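You operate a simulated robot arm through the tools that you are given. There is no shell and no other tool.

You run a simulated robot arm. Do the job below in one go: nothing can be reset, and whatever is moved stays where it is left.

JOB
Put both 200 g weights on the hanging disc, then time it from about 60.
Fine: the two from the shelf under the stop clock, the 100 g weight stays there; twist it, press the green button once, blue lever to FREE; when the clock stops, lever to HOLD and the disc back to about 0; leave the red lever.

The check looks at the end state, three seconds after you hand in, the way a careful person would. Anything else that was tipped, shoved, dropped, spilled or broken makes it a failure.

ROBOT AND FRAMES
A 7-joint arm with a fingered hand, fixed in place. Base frame: the origin is on the floor under the middle of its stand, x ahead of it, y to its left, z up. Readings come in m, rad, newtons and seconds.
With the tool pointing down near the work surface it reaches from about 0.32 to 0.74 m from the base axis. Its first joint turns from -2.897 to 2.897 rad. Payload 4 kg.
The TCP is the grasp point between the finger pads, 0.026 m short of the fingertips. In the tool frame z runs along the fingers and y along their closing line. The gripper opens to 0.132 m; its body begins 0.073 m behind the TCP. The gripper is a hand of 4 fingers: y runs from the thumb to the fingers, the wrist lies at [0, 0, -0.239] in the tool frame.
Orientation is that of the tool frame in the base frame, as a unit quaternion [x, y, z, w]. With the fingers straight down and closing along the base's y, the tool's x points along the base's -x, its y along +y and its z along -z.

CONTROLS
- The arm moves only by the tool play_rows. Its argument "rows" is a list of rows, each a list of 6 numbers: the shift along the tool's x, y, z in m, then the turn, a rotation vector about the tool's x, y, z in rad. In form: [[dx, dy, dz, rx, ry, rz], ...]. A call has 1 to 20 rows; each row is the pose to reach, as a shift and turn from the pose commanded when the call began, along the tool's axes at that moment. Each row takes 0.2 s and may step no farther than 0.05 m and 0.15 rad from the row before; otherwise, the whole call is refused. A pose out of reach is approached as far as the arm can. The call stops where the force on the tool passes 90 N (or 10 N more than at its start, if that is more) or the arm is blocked; 0.2 s more then pass. In this call time passes only in rows, and 0.2 s behind the last. It gives the time, the measured TCP pose, the force on the tool (base axes), the opening and the grip force at its end, in the units of the frame above (readings bear some noise), with the torque about the TCP (base axes, N m) and any sound that the robot's microphone picked up.
- Cameras (640 x 400 px; columns grow to the right, rows downward): "scene" is fixed at [0.4003, -0.4995, 1.5094]; the picture's right is [0.99, -0.11, 0.00], its down [-0.04, -0.42, -0.91] and it looks along [0.10, 0.90, -0.42] (base axes); focal length 369 px, centre (320, 200). "wrist" rides on the gripper at [0.068, 0.002, -0.097] in the tool frame; the picture's right is [-0.03, 1.00, 0.00], its down [-0.82, -0.02, -0.58] and it looks along [-0.58, -0.01, 0.82] (tool axes); focal length 270 px, centre (320, 200). There is no depth. A picture from a camera that has moved, and an enlarged one, comes with that camera's place and axes in the base frame and with its lens.
- camera(camera): a new picture of that camera. No time passes.
- lift_body(by): slides the trunk up (or, below 0, down) by that many m; the arm rides with it, the base frame stays. It gives what a move gives, with no picture.
- set_fingers(finger1, finger2, finger3, thumb_bend): sets how far each is bent, from 0 (flat) to 1 (curled in); at 0.3 the hand is open as for a grip, at 0.7 the pads meet at the TCP. One left out holds its place. A second passes; each finger stops where it meets its share of the squeeze, and holds until it gets a number again. It is the only way to open and close the hand. It gives what a move gives, with no picture; readings hold the bend of each and the force on the fingers (four entries, about 0 where the hand has none), thumb and palm.
- zoom(camera, box): a new picture of the part [left, top, right, bottom] of that camera's present view, enlarged. No time passes.
- sign_off(): hands the job in; it is judged then, once.

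Places have to be worked out from the pictures, the camera data and where the tool is seen. Open the gripper and draw the arm clear of the work before you hand the job in, unless the task says otherwise.

The tools are called after "Call:" as name(argument=value, ...) on one line, values as JSON. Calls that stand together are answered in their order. play_rows: Moves the arm, as the interface text tells. Its arguments: {"type":"object","properties":{"rows":{"type":"array"}},"required":["rows"]} The other tools are called the same way: lift_body (by) moves the trunk up or down; set_fingers (finger1, finger2, finger3, thumb_bend) moves the fingers one by one; camera (camera) takes a picture; zoom (camera, box) takes an enlarged picture of a part of a camera's view; sign_off () hands the job in.

At the start:

```text
clock: 0.0
ee_pos: [0.3228, 0.1022, 1.3758]
tool_rot: [0.0, 1.0, 0.0, 0.0]
contact_force: [0.6, -0.2, -0.7]
torque: [-0.01, -0.01, -0.01]
grip_width: 0.1319
grasp_force: 0.2
shape: jaw
bend: [0.3, 0.3, 0.3, 0.3]
finger forces: [0.0, 0.0, 0.0, 0.0, 0.1, 0.0]
trunk travel left (down, up): [-0.525, 0.065]
```

scene: 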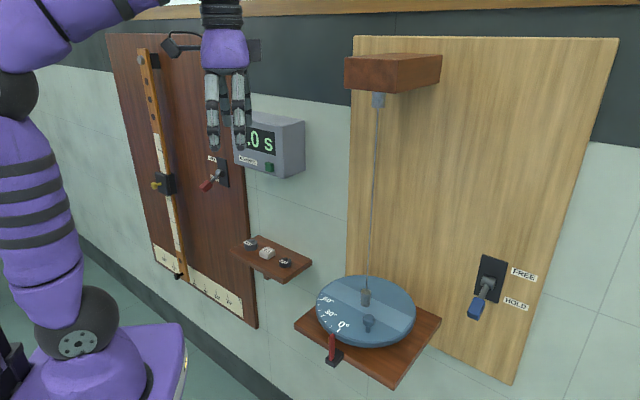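
wrist: 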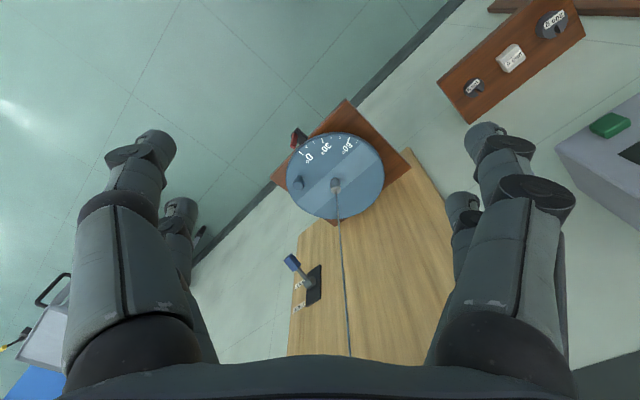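

I'll start with close-up looks at the disc, the shelf, the clock and the levers to work out where everything is.

Call:
zoom(camera="scene", box=[290, 260, 450, 390])

Call:
zoom(camera="scene", box=[220, 100, 320, 290])

Call:
zoom(camera="scene", box=[440, 230, 560, 340])

Call:
zoom(camera="scene", box=[100, 20, 320, 300])

Call:
zoom(camera="wrist", box=[260, 90, 420, 230])

Call:
zoom(camera="wrist", box=[420, 0, 640, 140])

```text
3.08 times, centred on (370, 325) of scene
camera zoom: at [0.4003, -0.4995, 1.5094], right [0.99, -0.11, 0.0], down [-0.04, -0.42, -0.91], along [0.1, 0.9, -0.42], focal length 1135 px, centre (166, -185)
```

zoom: 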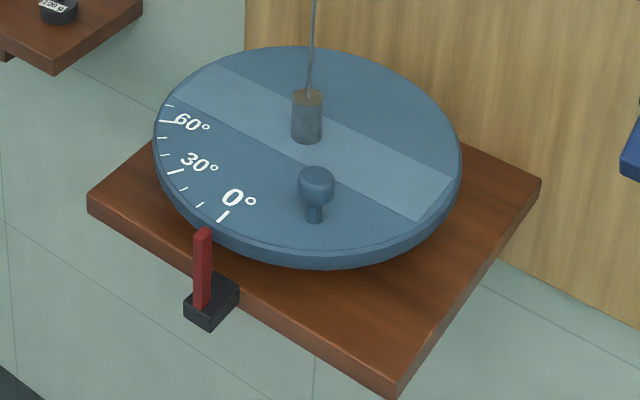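

```text
2.11 times, centred on (270, 195) of scene
camera zoom: at [0.4003, -0.4995, 1.5094], right [0.99, -0.11, 0.0], down [-0.04, -0.42, -0.91], along [0.1, 0.9, -0.42], focal length 777 px, centre (425, 210)
```

zoom: 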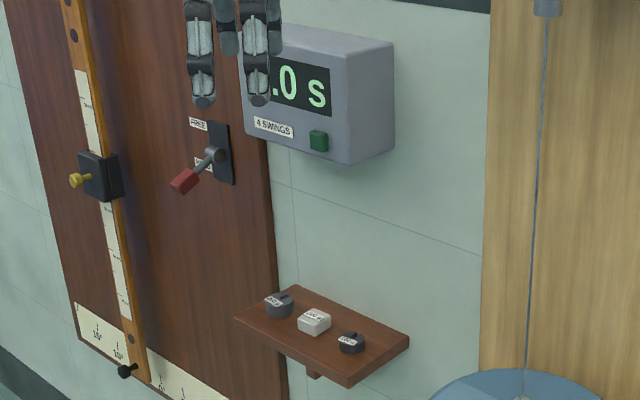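

```text
3.64 times, centred on (500, 285) of scene
camera zoom: at [0.4003, -0.4995, 1.5094], right [0.99, -0.11, 0.0], down [-0.04, -0.42, -0.91], along [0.1, 0.9, -0.42], focal length 1342 px, centre (-334, -109)
```

zoom: 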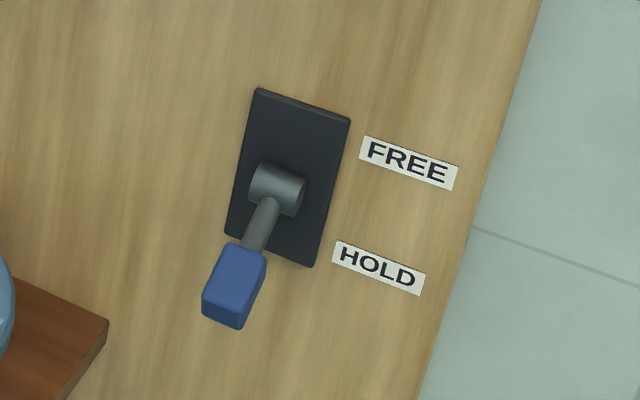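

```text
1.43 times, centred on (210, 160) of scene
camera zoom: at [0.4003, -0.4995, 1.5094], right [0.99, -0.11, 0.0], down [-0.04, -0.42, -0.91], along [0.1, 0.9, -0.42], focal length 527 px, centre (477, 257)
```

zoom: 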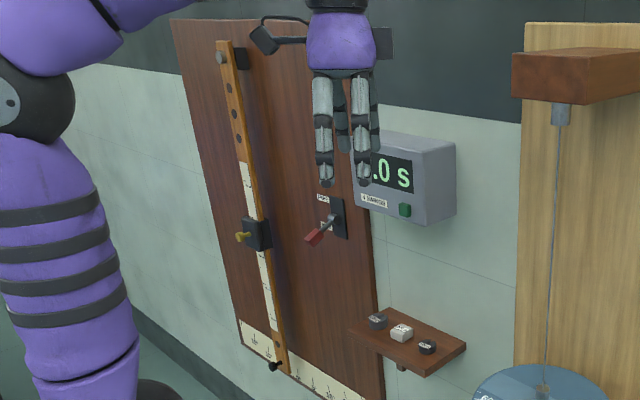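

```text
2.86 times, centred on (340, 160) of wrist
camera zoom: at [0.2539, 0.1052, 1.473], right [0.03, 1.0, 0.0], down [0.82, -0.02, 0.58], along [0.58, -0.01, -0.82], focal length 772 px, centre (263, 314)
```

zoom: 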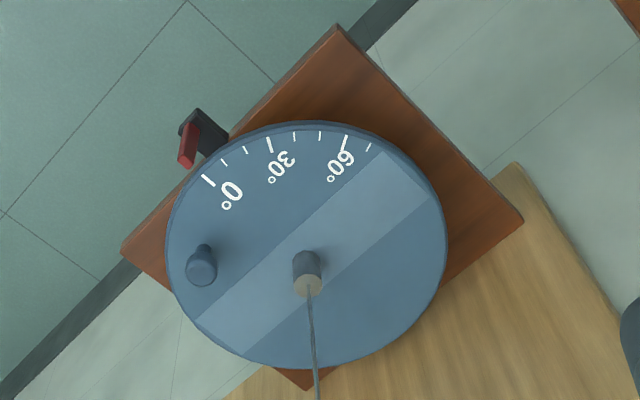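

```text
2.86 times, centred on (530, 70) of wrist
camera zoom: at [0.2539, 0.1052, 1.473], right [0.03, 1.0, 0.0], down [0.82, -0.02, 0.58], along [0.58, -0.01, -0.82], focal length 772 px, centre (-280, 571)
```

zoom: 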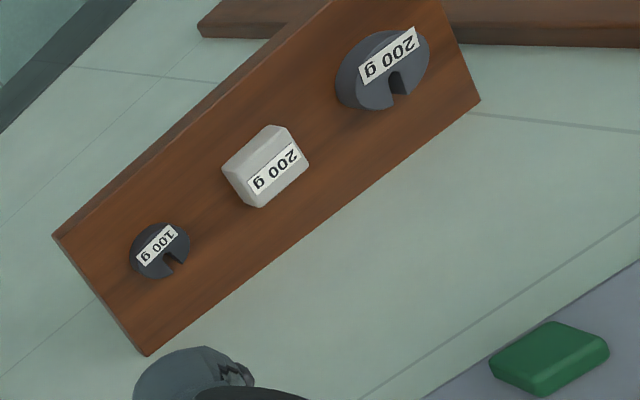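

The rough triangulation puts the disc hub near [0.574, 0.142, 0.966], the middle weight near [0.345, 0.478, 0.88], the green button near [0.369, 0.425, 1.18] and the blue handle near [0.76, 0.027, 1.02]. The wall runs at roughly 45°. Next I'll look closely at the hand itself.

Call:
zoom(camera="scene", box=[180, 50, 280, 160])

Call:
zoom(camera="wrist", box=[60, 100, 600, 400])

Call:
zoom(camera="scene", box=[220, 230, 320, 290])

```text
3.64 times, centred on (230, 105) of scene
camera zoom: at [0.4003, -0.4995, 1.5094], right [0.99, -0.11, 0.0], down [-0.04, -0.42, -0.91], along [0.1, 0.9, -0.42], focal length 1342 px, centre (647, 546)
```

zoom: 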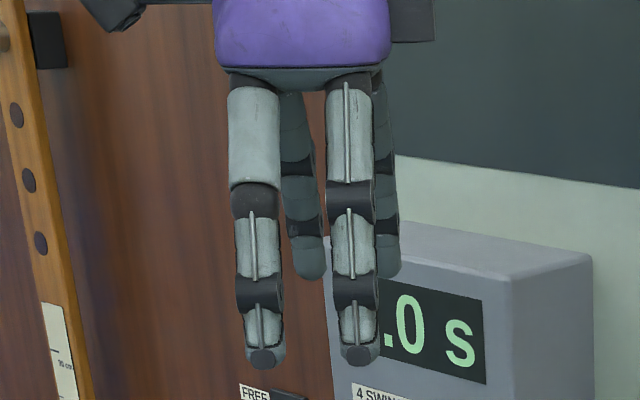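

```text
1.19 times, centred on (330, 250) of wrist
camera zoom: at [0.2539, 0.1052, 1.473], right [0.03, 1.0, 0.0], down [0.82, -0.02, 0.58], along [0.58, -0.01, -0.82], focal length 320 px, centre (308, 141)
```

zoom: 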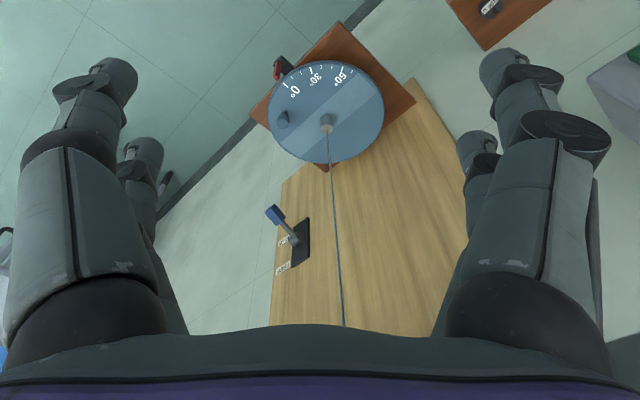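

```text
6.40 times, centred on (270, 260) of scene
camera zoom: at [0.4003, -0.4995, 1.5094], right [0.99, -0.11, 0.0], down [-0.04, -0.42, -0.91], along [0.1, 0.9, -0.42], focal length 2361 px, centre (640, -184)
```

zoom: 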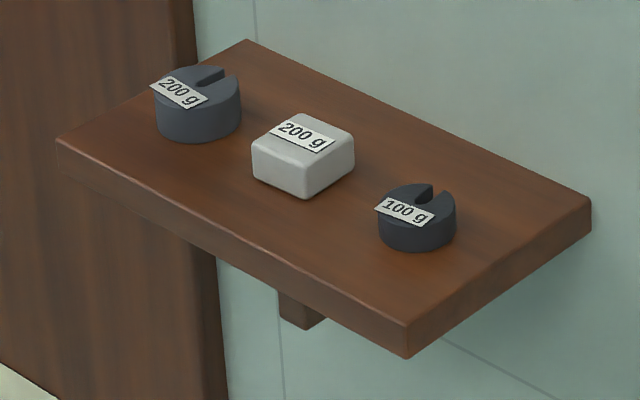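

The weights stand about 0.075 m apart on the shelf (top near z 0.869), and the wall runs at 45°. The hand is still in free air, so I'll bend finger 1 alone to learn which digit is which.

Call:
set_fingers(finger1=0.65)

Call:
camera(camera="wrist")

Call:
zoom(camera="scene", box=[180, 50, 280, 160])

```text
clock: 1.0
ee_pos: [0.3228, 0.1031, 1.3762]
tool_rot: [0.0, 1.0, 0.0, 0.0]
contact_force: [0.1, 0.1, 0.7]
torque: [-0.02, -0.02, 0.03]
grip_width: 0.0752
grasp_force: 0.1
shape: fingers
bend: [0.65, 0.3, 0.3, 0.3]
finger forces: [0.0, 0.0, 0.1, 0.1, 0.1, 0.0]
trunk travel left (down, up): [-0.525, 0.065]
```

```text
taken
camera wrist: at [0.2539, 0.1052, 1.473], right [0.03, 1.0, 0.0], down [0.82, -0.02, 0.58], along [0.58, -0.01, -0.82], focal length 270 px, centre (320, 200)
```

wrist: 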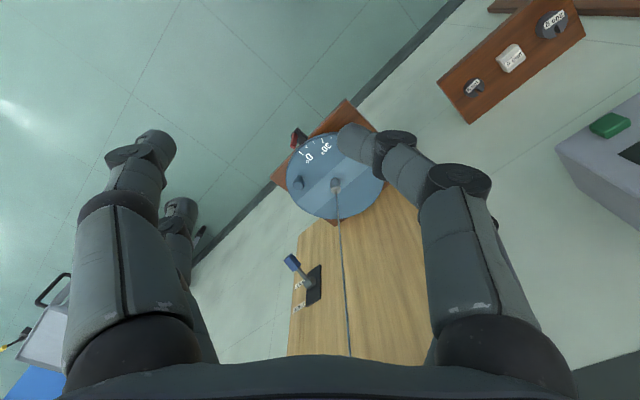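

```text
3.64 times, centred on (230, 105) of scene
camera zoom: at [0.4003, -0.4995, 1.5094], right [0.99, -0.11, 0.0], down [-0.04, -0.42, -0.91], along [0.1, 0.9, -0.42], focal length 1342 px, centre (647, 546)
```

zoom: 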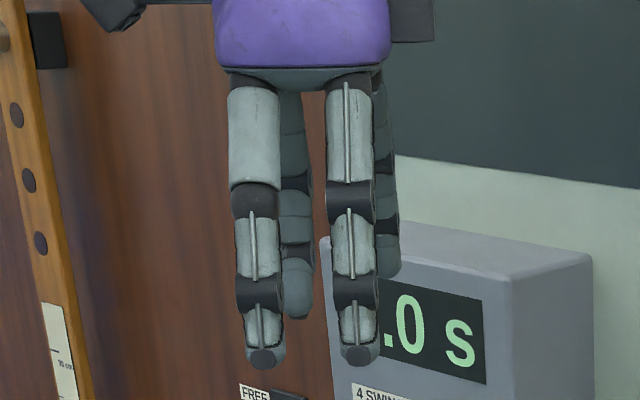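

Finger 1 is the +y digit on the camera side. Next I'll bend finger 2 and the thumb by different amounts, to identify them and see how the digits sit when closed.

Call:
set_fingers(finger1=0.65, finger2=0.55, thumb_bend=0.65)

Call:
camera(camera="wrist")

Call:
zoom(camera="scene", box=[180, 50, 280, 160])

```text
clock: 2.0
ee_pos: [0.3234, 0.1002, 1.3768]
tool_rot: [0.0, 1.0, 0.0, 0.0]
contact_force: [0.2, -0.4, 0.7]
torque: [0.02, 0.07, 0.0]
grip_width: 0.0171
grasp_force: 0.0
shape: fingers
bend: [0.65, 0.55, 0.3, 0.65]
finger forces: [0.0, 0.0, 0.0, 0.0, 0.0, 0.0]
trunk travel left (down, up): [-0.525, 0.065]
```

```text
taken
camera wrist: at [0.2539, 0.1052, 1.473], right [0.03, 1.0, 0.0], down [0.82, -0.02, 0.58], along [0.58, -0.01, -0.82], focal length 270 px, centre (320, 200)
```

wrist: 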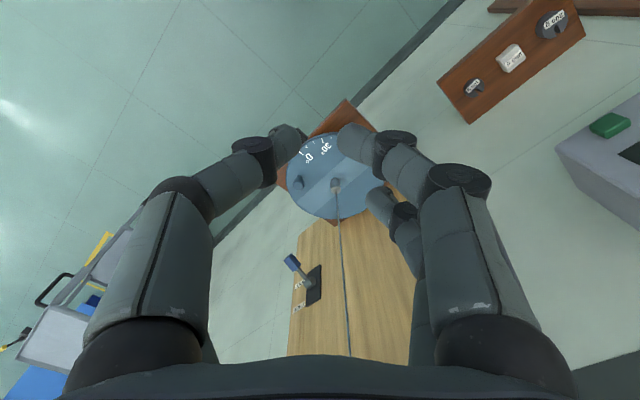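

```text
3.64 times, centred on (230, 105) of scene
camera zoom: at [0.4003, -0.4995, 1.5094], right [0.99, -0.11, 0.0], down [-0.04, -0.42, -0.91], along [0.1, 0.9, -0.42], focal length 1342 px, centre (647, 546)
```

zoom: 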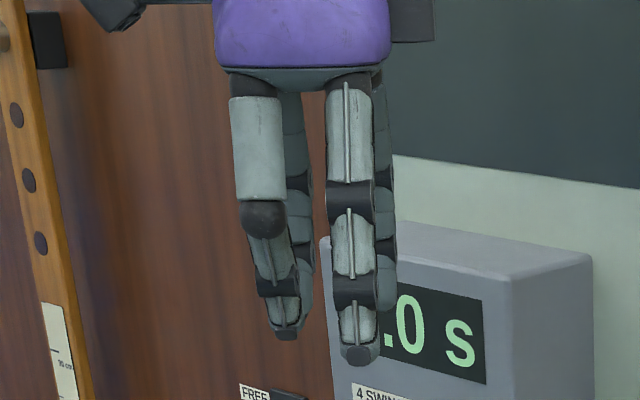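

The thumb opposes finger 1 on the camera side, and fingers 2 and 3 oppose each other on the far side. I'll reopen the hand and lower the trunk in free space, which keeps the hand well above the stand corner near (0.415, 0.115, 0.92).

Call:
set_fingers(finger1=0.3, finger2=0.3, finger3=0.3, thumb_bend=0.3)

Call:
lift_body(by=-0.2)

Call:
camera(camera="scene")

Call:
camera(camera="wrist")

```text
clock: 3.0
ee_pos: [0.3226, 0.1027, 1.3747]
tool_rot: [0.001, 1.0, 0.0, 0.0]
contact_force: [0.1, -0.2, 1.0]
torque: [-0.02, 0.01, -0.01]
grip_width: 0.1324
grasp_force: 0.1
shape: fingers
bend: [0.3, 0.3, 0.3, 0.3]
finger forces: [0.0, 0.0, 0.1, 0.1, 0.0, 0.0]
trunk travel left (down, up): [-0.525, 0.065]
```

```text
clock: 5.2
ee_pos: [0.3228, 0.1017, 1.1765]
tool_rot: [0.0, 1.0, 0.0, 0.0]
contact_force: [0.5, 0.1, -0.9]
torque: [-0.02, 0.0, -0.02]
grip_width: 0.1327
grasp_force: 0.1
shape: fingers
bend: [0.3, 0.3, 0.3, 0.3]
finger forces: [0.0, 0.0, 0.1, 0.1, 0.0, 0.1]
trunk travel left (down, up): [-0.325, 0.265]
```

```text
taken
```

scene: 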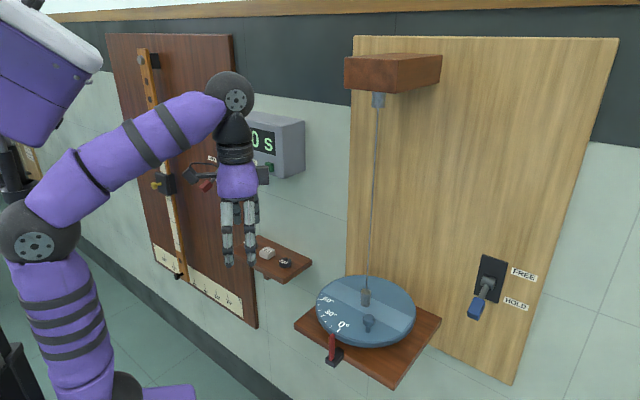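

```text
taken
camera wrist: at [0.2539, 0.1052, 1.2731], right [0.03, 1.0, 0.0], down [0.82, -0.02, 0.58], along [0.58, -0.01, -0.82], focal length 270 px, centre (320, 200)
```

wrist: 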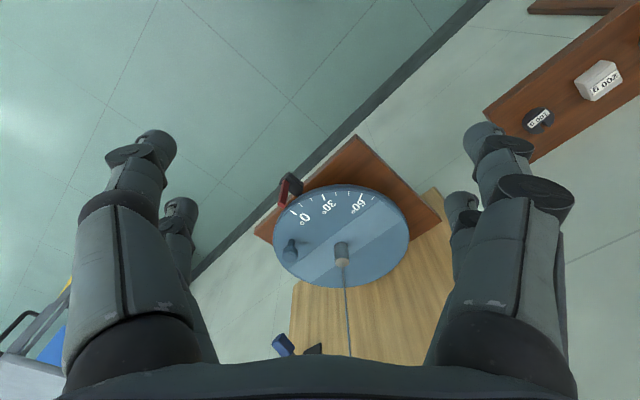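

The hand is at z 1.18 with no contact. I'll zoom the wrist view on the disc and the shelf to refine their positions from this closer viewpoint.

Call:
zoom(camera="wrist", box=[230, 120, 450, 300])

Call:
zoom(camera="wrist", box=[480, 0, 640, 170])

Call:
zoom(camera="scene", box=[290, 260, 450, 390])

Call:
zoom(camera="scene", box=[0, 60, 320, 400])

```text
2.22 times, centred on (340, 210) of wrist
camera zoom: at [0.2539, 0.1052, 1.2731], right [0.03, 1.0, 0.0], down [0.82, -0.02, 0.58], along [0.58, -0.01, -0.82], focal length 601 px, centre (276, 178)
```

zoom: 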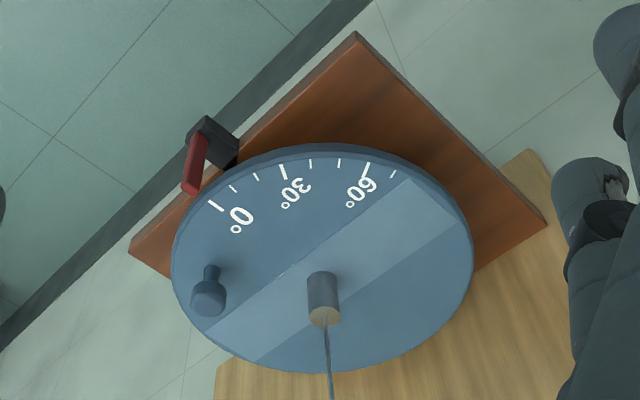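

```text
2.35 times, centred on (560, 85) of wrist
camera zoom: at [0.2539, 0.1052, 1.2731], right [0.03, 1.0, 0.0], down [0.82, -0.02, 0.58], along [0.58, -0.01, -0.82], focal length 636 px, centre (-245, 471)
```

zoom: 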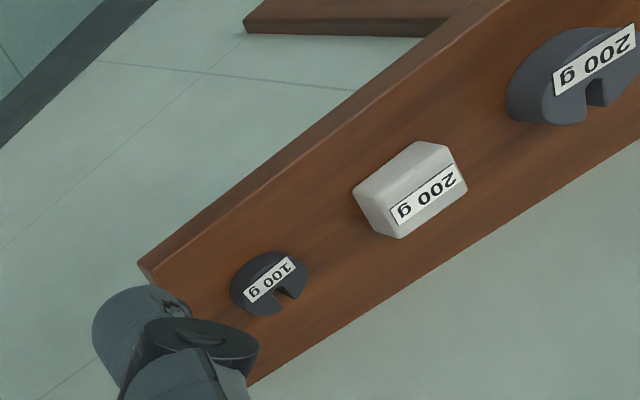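

```text
3.08 times, centred on (370, 325) of scene
camera zoom: at [0.4003, -0.4995, 1.5094], right [0.99, -0.11, 0.0], down [-0.04, -0.42, -0.91], along [0.1, 0.9, -0.42], focal length 1135 px, centre (166, -185)
```

zoom: 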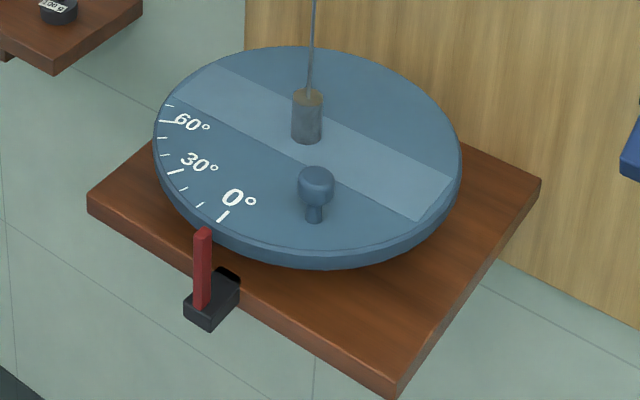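

```text
1.18 times, centred on (160, 230) of scene
camera zoom: at [0.4003, -0.4995, 1.5094], right [0.99, -0.11, 0.0], down [-0.04, -0.42, -0.91], along [0.1, 0.9, -0.42], focal length 434 px, centre (508, 165)
```

zoom: 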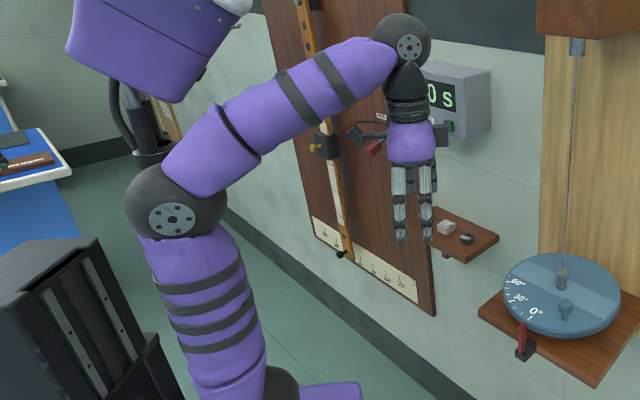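

The refined estimates are hub axis at (0.567, 0.129), disc top z ≈ 0.958, hub top ≈ 0.994, pointer at 225° and knob at about 260°, r 0.08, top ≈ 1.0. I want to pinch with just the thumb and finger 1, so I'll curl fingers 2 and 3 here in free air to see whether they clear.

Call:
set_fingers(finger1=0.6, finger2=1.0, finger3=1.0, thumb_bend=0.6)

Call:
camera(camera="wrist")

Call:
zoom(camera="scene", box=[190, 60, 290, 280])

Call:
zoom(camera="scene", box=[200, 170, 280, 270])

```text
clock: 6.2
ee_pos: [0.3228, 0.1032, 1.1761]
tool_rot: [0.0, 1.0, 0.001, 0.0]
contact_force: [0.3, -1.0, -0.1]
torque: [0.0, 0.0, 0.02]
grip_width: 0.0331
grasp_force: 0.2
shape: fingers
bend: [0.6, 0.75, 0.75, 0.6]
finger forces: [0.0, 0.0, 0.0, 0.0, 0.1, 0.0]
trunk travel left (down, up): [-0.325, 0.265]
```

```text
taken
camera wrist: at [0.2539, 0.1052, 1.273], right [0.03, 1.0, 0.0], down [0.82, -0.02, 0.58], along [0.58, -0.01, -0.82], focal length 270 px, centre (320, 200)
```

wrist: 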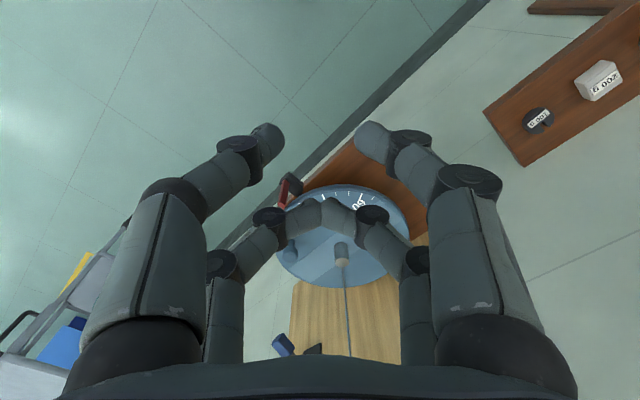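

```text
1.82 times, centred on (240, 170) of scene
camera zoom: at [0.4003, -0.4995, 1.5094], right [0.99, -0.11, 0.0], down [-0.04, -0.42, -0.91], along [0.1, 0.9, -0.42], focal length 671 px, centre (466, 254)
```

zoom: 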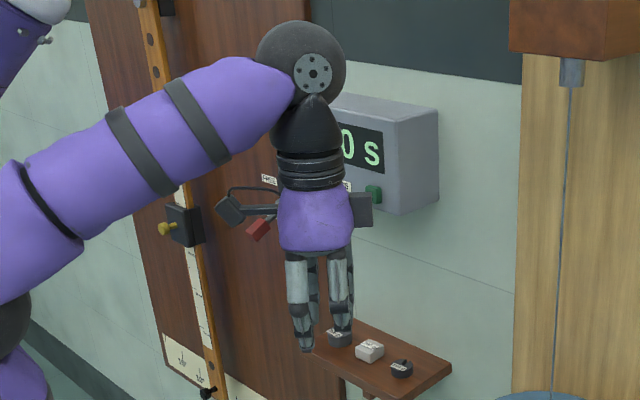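

```text
4.00 times, centred on (240, 220) of scene
camera zoom: at [0.4003, -0.4995, 1.5094], right [0.99, -0.11, 0.0], down [-0.04, -0.42, -0.91], along [0.1, 0.9, -0.42], focal length 1476 px, centre (640, 120)
```

zoom: 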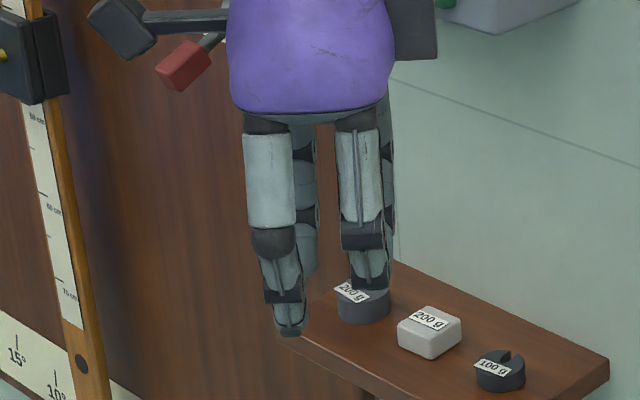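

Fingers 2 and 3 meet at bend 0.75, tucked at the centre, and leave the thumb and finger 1 as a clean two-digit pincer. I'll set the pincer to about 0.06 m and swing over in front of the shelf with a 45° yaw, staying clear of the clock.

Call:
set_fingers(finger1=0.51, thumb_bend=0.51)

Call:
play_rows(rows=[[0.0135, 0.0373, 0.0096, 0, 0, -0.0982], [0.027, 0.0745, 0.0191, 0, 0, -0.1963], [0.0405, 0.1118, 0.0287, 0, 0, -0.2945], [0.054, 0.149, 0.0383, 0, 0, -0.3927], [0.0675, 0.1863, 0.0478, 0, 0, -0.4909], [0.081, 0.2235, 0.0574, 0, 0, -0.589], [0.0945, 0.2608, 0.0669, 0, 0, -0.6872], [0.108, 0.298, 0.0765, 0, 0, -0.7854]])

Call:
camera(camera="wrist")

Call:
camera(camera="scene")

```text
clock: 7.2
ee_pos: [0.3224, 0.101, 1.1769]
tool_rot: [0.0, 1.0, 0.001, 0.0]
contact_force: [-0.3, 0.5, 0.5]
torque: [0.0, 0.0, -0.01]
grip_width: 0.0617
grasp_force: 0.1
shape: fingers
bend: [0.51, 0.75, 0.75, 0.51]
finger forces: [0.0, 0.0, 0.1, 0.1, 0.0, 0.1]
trunk travel left (down, up): [-0.325, 0.265]
```

```text
clock: 9.0
ee_pos: [0.2143, 0.4019, 1.1]
tool_rot: [-0.383, 0.924, 0.0, 0.0]
contact_force: [0.2, 0.9, 0.1]
torque: [0.02, 0.01, 0.02]
grip_width: 0.062
grasp_force: 0.1
shape: fingers
bend: [0.51, 0.75, 0.75, 0.51]
finger forces: [0.1, 0.0, 0.0, 0.0, 0.0, 0.0]
trunk travel left (down, up): [-0.325, 0.265]
```

```text
taken
camera wrist: at [0.1643, 0.3545, 1.1975], right [-0.69, 0.72, 0.0], down [0.59, 0.56, 0.58], along [0.42, 0.4, -0.82], focal length 270 px, centre (320, 200)
```

wrist: 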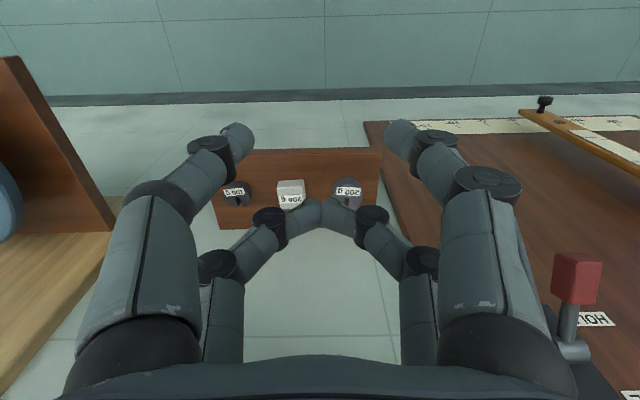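

```text
taken
```

scene: 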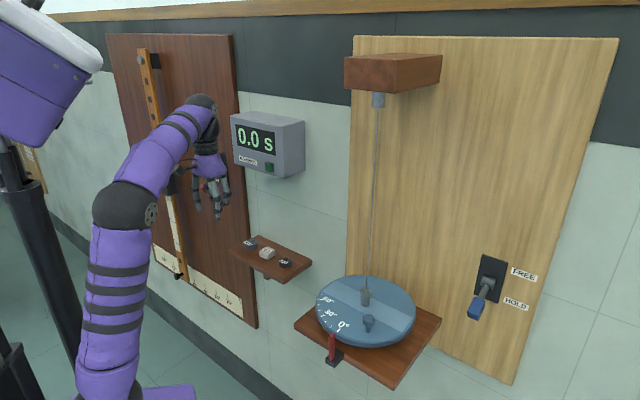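

The swing went as planned, and all three weights are now in the wrist view in front of me. I'll zoom in to refine their positions before tilting in.

Call:
zoom(camera="wrist", box=[205, 140, 395, 240])

Call:
zoom(camera="scene", box=[220, 230, 320, 290])

Call:
zoom(camera="scene", box=[180, 90, 320, 230])

```text
3.37 times, centred on (300, 190) of wrist
camera zoom: at [0.1643, 0.3545, 1.1975], right [-0.69, 0.72, 0.0], down [0.59, 0.56, 0.58], along [0.42, 0.4, -0.82], focal length 910 px, centre (387, 234)
```

zoom: 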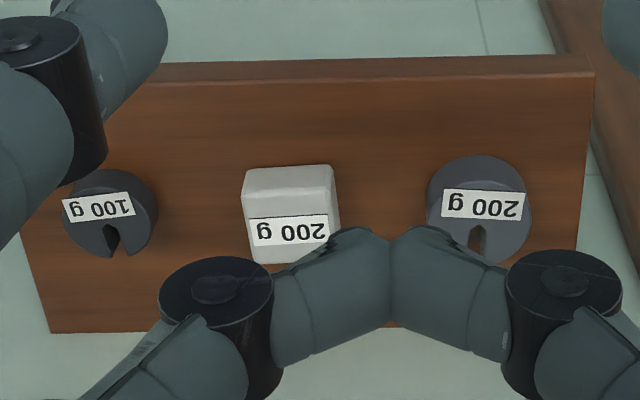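

```text
6.40 times, centred on (270, 260) of scene
camera zoom: at [0.4003, -0.4995, 1.5094], right [0.99, -0.11, 0.0], down [-0.04, -0.42, -0.91], along [0.1, 0.9, -0.42], focal length 2361 px, centre (640, -184)
```

zoom: 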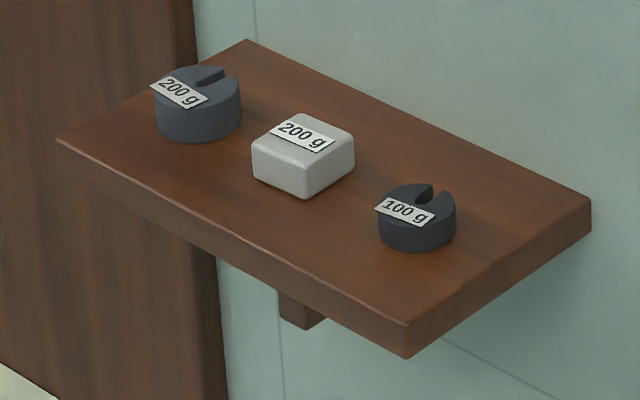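

```text
2.86 times, centred on (250, 160) of scene
camera zoom: at [0.4003, -0.4995, 1.5094], right [0.99, -0.11, 0.0], down [-0.04, -0.42, -0.91], along [0.1, 0.9, -0.42], focal length 1054 px, centre (520, 314)
```

zoom: 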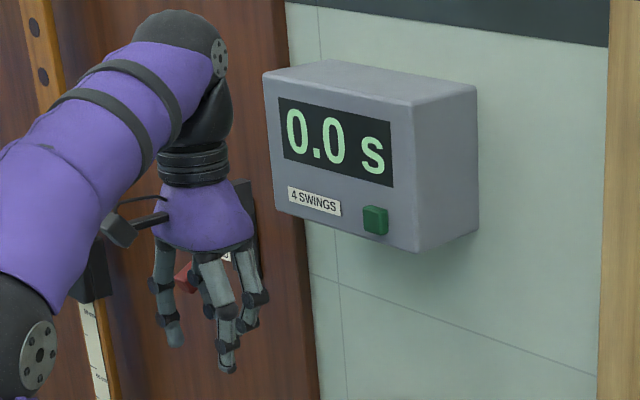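

Combining views, the round 200 g sits near (0.290, 0.529), the white block near (0.348, 0.472) and the shelf top near z 0.872. Now I'll tilt the hand 45° toward the wall and move to a stand-off about 0.1 m back from the round weight.

Call:
play_rows(rows=[[-0.0123, 0.0063, 0.02, 0, -0.1309, 0], [-0.0245, 0.0126, 0.04, 0, -0.2618, 0], [-0.0368, 0.019, 0.06, 0, -0.3927, 0], [-0.049, 0.0253, 0.08, 0, -0.5236, 0], [-0.0613, 0.0316, 0.1, 0, -0.6545, 0], [-0.0735, 0.0379, 0.12, 0, -0.7854, 0]])

Call:
camera(camera="wrist")

Call:
zoom(camera="scene", box=[180, 180, 320, 290])

```text
clock: 10.4
ee_pos: [0.2401, 0.4787, 0.9781]
tool_rot: [-0.354, 0.853, 0.147, 0.354]
contact_force: [-0.2, -0.1, 0.3]
torque: [0.01, -0.01, 0.02]
grip_width: 0.0618
grasp_force: 0.1
shape: fingers
bend: [0.51, 0.75, 0.75, 0.51]
finger forces: [0.1, 0.0, 0.0, 0.1, 0.1, 0.1]
trunk travel left (down, up): [-0.325, 0.265]
```

```text
taken
camera wrist: at [0.156, 0.3994, 0.9984], right [-0.7, 0.72, 0.02], down [0.13, 0.1, 0.99], along [0.71, 0.69, -0.17], focal length 270 px, centre (320, 200)
```

wrist: 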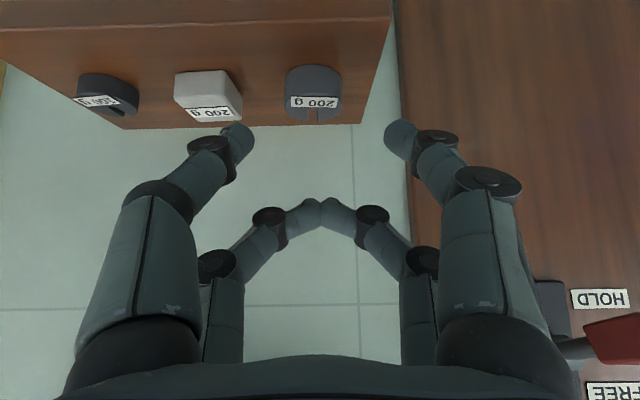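

```text
3.64 times, centred on (250, 235) of scene
camera zoom: at [0.4003, -0.4995, 1.5094], right [0.99, -0.11, 0.0], down [-0.04, -0.42, -0.91], along [0.1, 0.9, -0.42], focal length 1342 px, centre (574, 73)
```

zoom: 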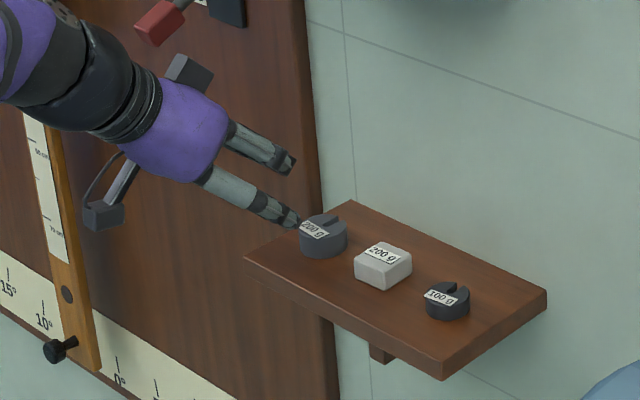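

The hand is tilted at the stand-off with no contact. I'll zoom the wrist view on the weights to measure the lateral alignment and heights.

Call:
zoom(camera="wrist", box=[60, 0, 440, 160])

Call:
zoom(camera="wrist", box=[260, 40, 380, 140])

Call:
zoom(camera="scene", box=[220, 220, 300, 270])

```text
1.68 times, centred on (250, 80) of wrist
camera zoom: at [0.156, 0.3994, 0.9984], right [-0.7, 0.72, 0.02], down [0.13, 0.1, 0.99], along [0.71, 0.69, -0.17], focal length 455 px, centre (438, 402)
```

zoom: 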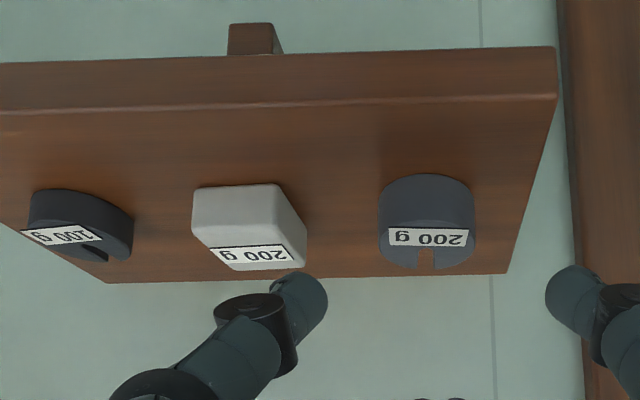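

```text
4.00 times, centred on (320, 90) of wrist
camera zoom: at [0.156, 0.3994, 0.9984], right [-0.7, 0.72, 0.02], down [0.13, 0.1, 0.99], along [0.71, 0.69, -0.17], focal length 1081 px, centre (320, 640)
```

zoom: 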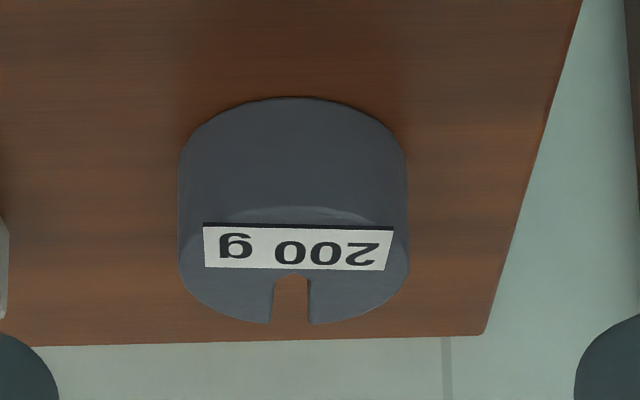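

```text
8.00 times, centred on (260, 245) of scene
camera zoom: at [0.4003, -0.4995, 1.5094], right [0.99, -0.11, 0.0], down [-0.04, -0.42, -0.91], along [0.1, 0.9, -0.42], focal length 2952 px, centre (800, -160)
```

zoom: 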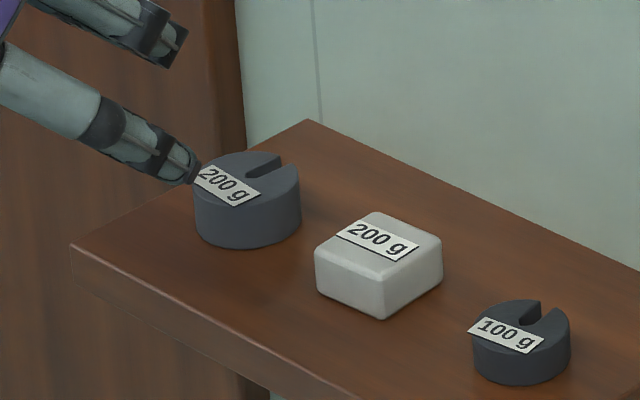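

Cross-checking the two wrist views with the scene view gives the shelf top at z ≈ 0.878 and the round weight about 20 mm tall at (0.290, 0.523). It sits about 4 mm to the thumb side of my present line. I'll correct that, advance halfway and look again.

Call:
play_rows(rows=[[-0.0012, -0.002, 0.0208, 0, 0, 0], [-0.0025, -0.004, 0.0417, 0, 0, 0]])

Call:
camera(camera="wrist")

Call:
zoom(camera="scene", box=[220, 220, 300, 270])

```text
clock: 11.0
ee_pos: [0.2648, 0.4986, 0.9506]
tool_rot: [-0.353, 0.854, 0.145, 0.354]
contact_force: [0.3, -0.2, 0.3]
torque: [-0.01, 0.01, 0.0]
grip_width: 0.0622
grasp_force: 0.0
shape: fingers
bend: [0.51, 0.75, 0.75, 0.51]
finger forces: [0.0, 0.0, 0.1, 0.2, 0.0, 0.0]
trunk travel left (down, up): [-0.325, 0.265]
```

```text
taken
camera wrist: at [0.1803, 0.4181, 0.971], right [-0.7, 0.72, 0.02], down [0.13, 0.1, 0.99], along [0.71, 0.69, -0.17], focal length 270 px, centre (320, 200)
```

wrist: 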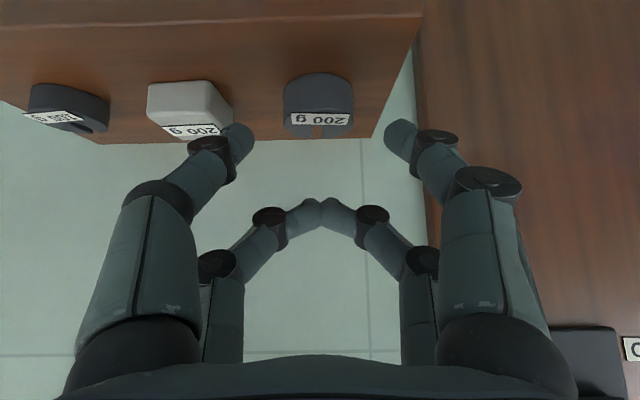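

```text
8.00 times, centred on (260, 245) of scene
camera zoom: at [0.4003, -0.4995, 1.5094], right [0.99, -0.11, 0.0], down [-0.04, -0.42, -0.91], along [0.1, 0.9, -0.42], focal length 2952 px, centre (800, -160)
```

zoom: 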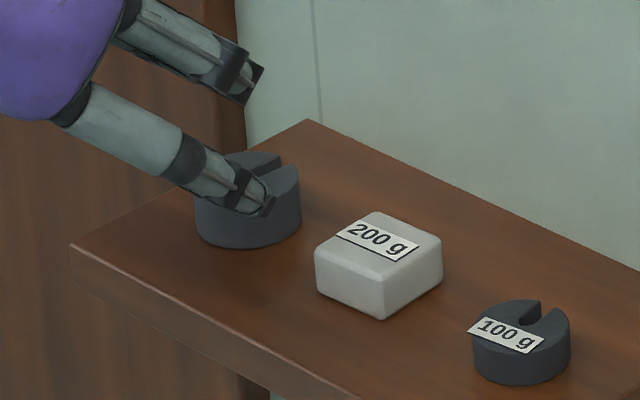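

The round weight is now centred between the thumb and finger 1. I'll advance 0.04 m along the fingers in small steps and check the gap to the shelf.

Call:
play_rows(rows=[[0, 0, 0.01, 0, 0, 0], [0, 0, 0.02, 0, 0, 0], [0, 0, 0.03, 0, 0, 0], [0, 0, 0.04, 0, 0, 0]])

Call:
camera(camera="wrist")

Call:
zoom(camera="scene", box=[220, 220, 300, 270])

```text
clock: 12.0
ee_pos: [0.2842, 0.519, 0.9235]
tool_rot: [-0.354, 0.854, 0.146, 0.353]
contact_force: [-0.1, -0.8, 0.0]
torque: [0.02, 0.0, 0.0]
grip_width: 0.0619
grasp_force: 0.0
shape: fingers
bend: [0.51, 0.75, 0.75, 0.51]
finger forces: [0.1, 0.0, 0.0, 0.0, 0.0, 0.1]
trunk travel left (down, up): [-0.325, 0.265]
```

```text
taken
camera wrist: at [0.2001, 0.4382, 0.9436], right [-0.69, 0.72, 0.02], down [0.13, 0.1, 0.99], along [0.71, 0.69, -0.17], focal length 270 px, centre (320, 200)
```

wrist: 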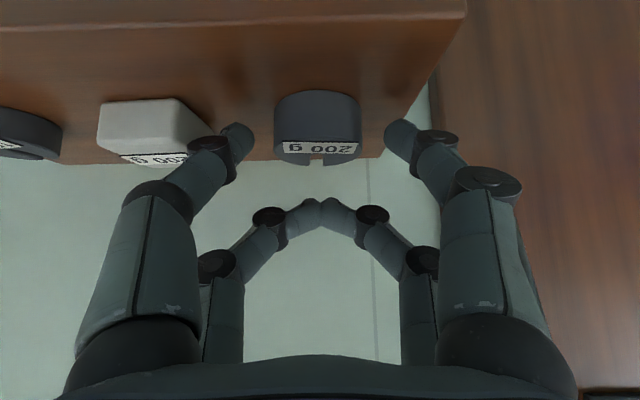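

```text
8.00 times, centred on (260, 245) of scene
camera zoom: at [0.4003, -0.4995, 1.5094], right [0.99, -0.11, 0.0], down [-0.04, -0.42, -0.91], along [0.1, 0.9, -0.42], focal length 2952 px, centre (800, -160)
```

zoom: 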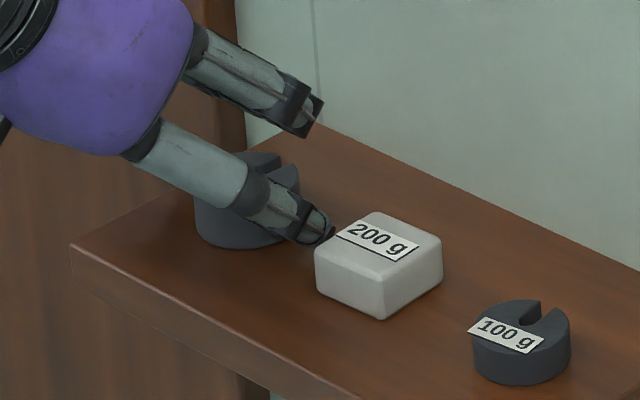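

The weight stays centred (columns 274–362) and there is no contact. I'll take the last centimetre in fine steps and watch the force.

Call:
play_rows(rows=[[0, 0, 0.004, 0, 0, 0], [0, 0, 0.008, 0, 0, 0], [0, 0, 0.011, 0, 0, 0]])

Call:
camera(camera="wrist")

Call:
zoom(camera="scene", box=[230, 225, 290, 265])

```text
clock: 12.8
ee_pos: [0.2888, 0.5242, 0.9179]
tool_rot: [-0.354, 0.852, 0.149, 0.355]
contact_force: [-2.8, -1.1, 15.6]
torque: [0.27, 0.27, 0.01]
grip_width: 0.0626
grasp_force: 7.7
shape: fingers
bend: [0.52, 0.75, 0.75, 0.51]
finger forces: [11.6, 0.0, 0.0, 0.0, 3.7, 0.0]
trunk travel left (down, up): [-0.325, 0.265]
```

```text
taken
camera wrist: at [0.2055, 0.4433, 0.9384], right [-0.69, 0.72, 0.02], down [0.13, 0.1, 0.99], along [0.71, 0.69, -0.16], focal length 270 px, centre (320, 200)
```

wrist: 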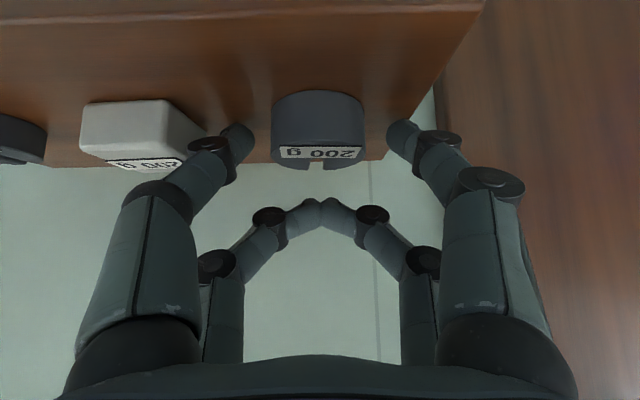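

```text
10.00 times, centred on (260, 245) of scene
camera zoom: at [0.4003, -0.4995, 1.5094], right [0.99, -0.11, 0.0], down [-0.04, -0.42, -0.91], along [0.1, 0.9, -0.42], focal length 3690 px, centre (920, -250)
```

zoom: 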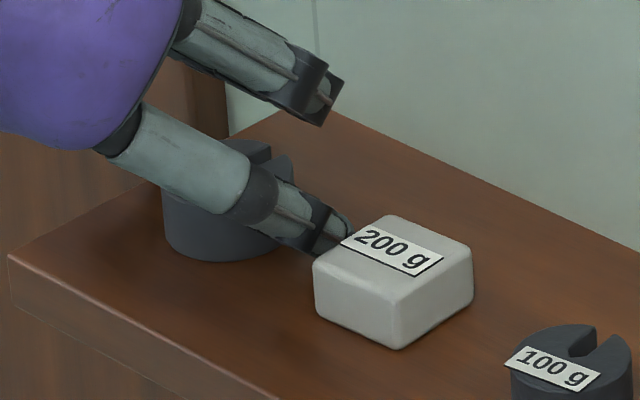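

The fingertips just touched the shelf (15 N upward at TCP z 0.918), so I now know the contact height. I'll lift about 4.5 mm off the surface and then close the thumb and finger 1 on the weight.

Call:
play_rows(rows=[[-0.0032, 0, -0.0032, 0, 0, 0]])

Call:
set_fingers(finger1=0.66, thumb_bend=0.66)

Call:
camera(camera="wrist")

Call:
zoom(camera="scene", box=[230, 225, 290, 265])

```text
clock: 13.2
ee_pos: [0.2902, 0.5226, 0.9198]
tool_rot: [-0.354, 0.854, 0.146, 0.352]
contact_force: [0.3, 1.2, 3.8]
torque: [0.14, 0.07, -0.05]
grip_width: 0.063
grasp_force: 1.9
shape: fingers
bend: [0.51, 0.75, 0.75, 0.51]
finger forces: [3.8, 0.1, 0.0, 0.0, 0.2, 0.1]
trunk travel left (down, up): [-0.325, 0.265]
```

```text
clock: 14.2
ee_pos: [0.2902, 0.5237, 0.921]
tool_rot: [-0.354, 0.854, 0.146, 0.353]
contact_force: [-0.4, 0.9, -0.1]
torque: [-0.01, 0.01, 0.0]
grip_width: 0.037
grasp_force: 7.3
shape: fingers
bend: [0.58, 0.75, 0.75, 0.62]
finger forces: [6.4, 0.0, 0.0, 0.0, 6.6, 0.0]
trunk travel left (down, up): [-0.325, 0.265]
```

```text
taken
camera wrist: at [0.2056, 0.4433, 0.9404], right [-0.69, 0.72, 0.02], down [0.13, 0.11, 0.99], along [0.71, 0.69, -0.17], focal length 270 px, centre (320, 200)
```

wrist: 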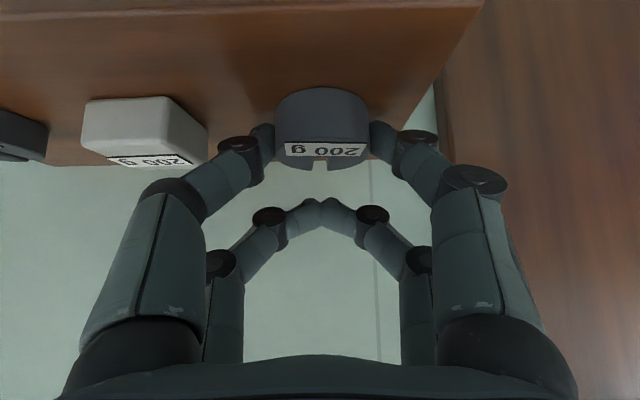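

```text
10.00 times, centred on (260, 245) of scene
camera zoom: at [0.4003, -0.4995, 1.5094], right [0.99, -0.11, 0.0], down [-0.04, -0.42, -0.91], along [0.1, 0.9, -0.42], focal length 3690 px, centre (920, -250)
```

zoom: 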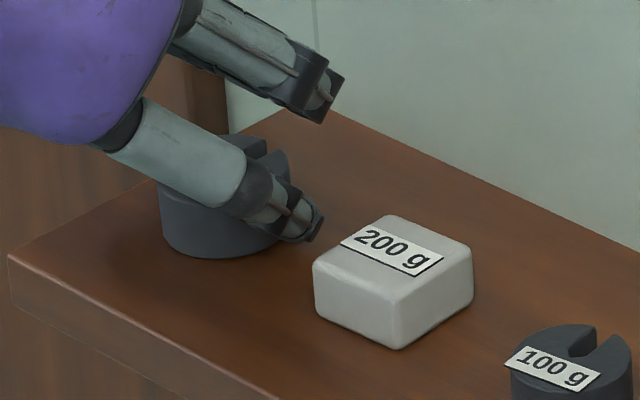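

Both digits hold the round weight at about 6.5 N. I'll lift it slowly straight up by 3 cm and check that it comes up level.

Call:
play_rows(rows=[[-0.0025, 0, -0.0025, 0, 0, 0], [-0.006, 0, -0.006, 0, 0, 0], [-0.012, 0, -0.012, 0, 0, 0], [-0.018, 0, -0.018, 0, 0, 0], [-0.0225, 0, -0.0225, 0, 0, 0]])

Call:
camera(camera="wrist")

Call:
zoom(camera="scene", box=[220, 215, 300, 265])

```text
clock: 15.4
ee_pos: [0.2899, 0.5237, 0.9522]
tool_rot: [-0.353, 0.854, 0.146, 0.354]
contact_force: [-0.9, -0.2, -1.3]
torque: [0.01, -0.02, 0.01]
grip_width: 0.0372
grasp_force: 6.8
shape: fingers
bend: [0.58, 0.75, 0.75, 0.62]
finger forces: [6.4, 0.1, 0.0, 0.0, 6.7, 0.0]
trunk travel left (down, up): [-0.325, 0.265]
```

```text
taken
camera wrist: at [0.2062, 0.4439, 0.9718], right [-0.69, 0.72, 0.02], down [0.13, 0.11, 0.99], along [0.71, 0.69, -0.17], focal length 270 px, centre (320, 200)
```

wrist: 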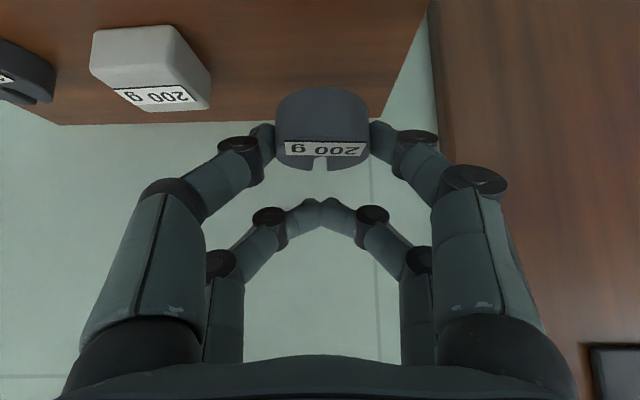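

```text
8.00 times, centred on (260, 240) of scene
camera zoom: at [0.4003, -0.4995, 1.5094], right [0.99, -0.11, 0.0], down [-0.04, -0.42, -0.91], along [0.1, 0.9, -0.42], focal length 2952 px, centre (800, -120)
```

zoom: 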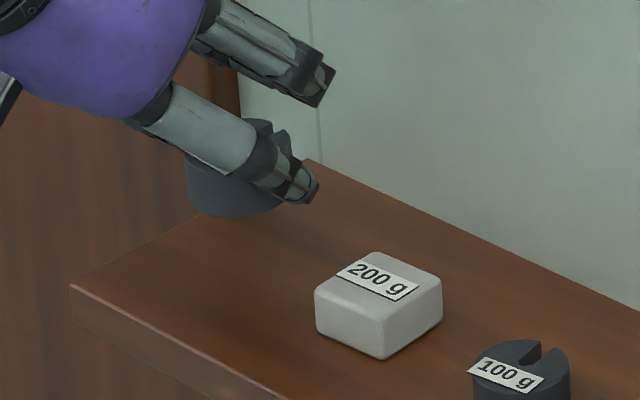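

The round weight came up level, and the block and the 100 g weight have not moved. I'll withdraw along the fingers, out from under the clock.

Call:
play_rows(rows=[[0, 0, -0.02, 0, 0, 0], [0, 0, -0.05, 0, 0, 0], [0, 0, -0.08, 0, 0, 0], [0, 0, -0.11, 0, 0, 0], [0, 0, -0.14, 0, 0, 0], [0, 0, -0.15, 0, 0, 0]])

Call:
play_rows(rows=[[-0.0003, -0.02, -0.0035, 0.0103, 0, 0.0103], [-0.0005, -0.05, -0.007, 0.0206, 0, 0.0206], [-0.0008, -0.085, -0.0105, 0.0309, 0, 0.0309], [-0.001, -0.12, -0.014, 0.0411, 0, 0.0411], [-0.0013, -0.155, -0.0175, 0.0514, 0, 0.0514], [-0.0016, -0.19, -0.021, 0.0617, 0, 0.0617], [-0.0018, -0.225, -0.0245, 0.072, 0, 0.072], [-0.002, -0.26, -0.028, 0.0823, 0, 0.0823], [-0.0023, -0.295, -0.0315, 0.0926, 0, 0.0926], [-0.0026, -0.33, -0.035, 0.1028, 0, 0.1028], [-0.0028, -0.365, -0.0386, 0.1131, 0, 0.1131], [-0.0031, -0.3882, -0.0421, 0.1234, 0, 0.1234]])

Call:
camera(camera="wrist")

Call:
camera(camera="scene")

```text
clock: 16.8
ee_pos: [0.2151, 0.4486, 1.0581]
tool_rot: [-0.354, 0.853, 0.147, 0.354]
contact_force: [-0.5, -0.6, -1.8]
torque: [-0.03, 0.0, 0.02]
grip_width: 0.0369
grasp_force: 5.9
shape: fingers
bend: [0.58, 0.75, 0.75, 0.62]
finger forces: [6.4, 0.0, 0.1, 0.1, 6.6, 0.1]
trunk travel left (down, up): [-0.325, 0.265]
```

```text
clock: 19.4
ee_pos: [0.4714, 0.1551, 1.0907]
tool_rot: [-0.278, 0.881, 0.116, 0.365]
contact_force: [-0.6, -0.4, -1.5]
torque: [-0.01, -0.02, 0.0]
grip_width: 0.0368
grasp_force: 6.5
shape: fingers
bend: [0.58, 0.75, 0.75, 0.62]
finger forces: [6.2, 0.1, 0.0, 0.1, 6.4, 0.1]
trunk travel left (down, up): [-0.325, 0.265]
```

```text
taken
camera wrist: at [0.3745, 0.0908, 1.11], right [-0.56, 0.83, 0.02], down [0.15, 0.08, 0.99], along [0.82, 0.55, -0.17], focal length 270 px, centre (320, 200)
```

wrist: 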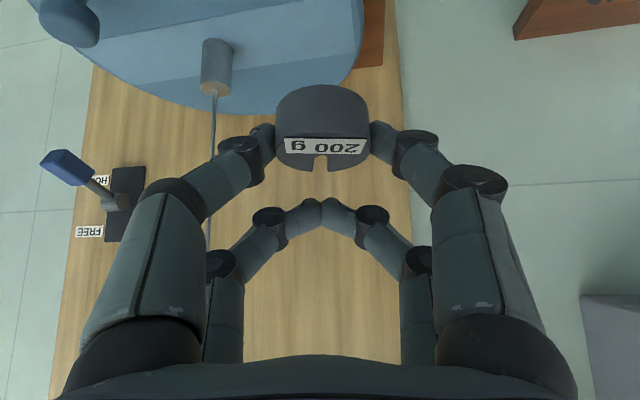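

```text
taken
```

scene: 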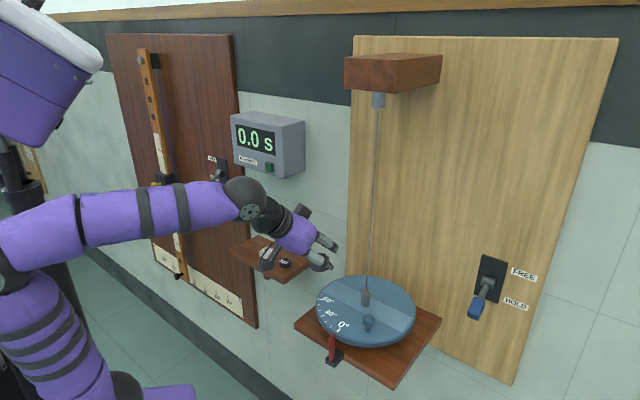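

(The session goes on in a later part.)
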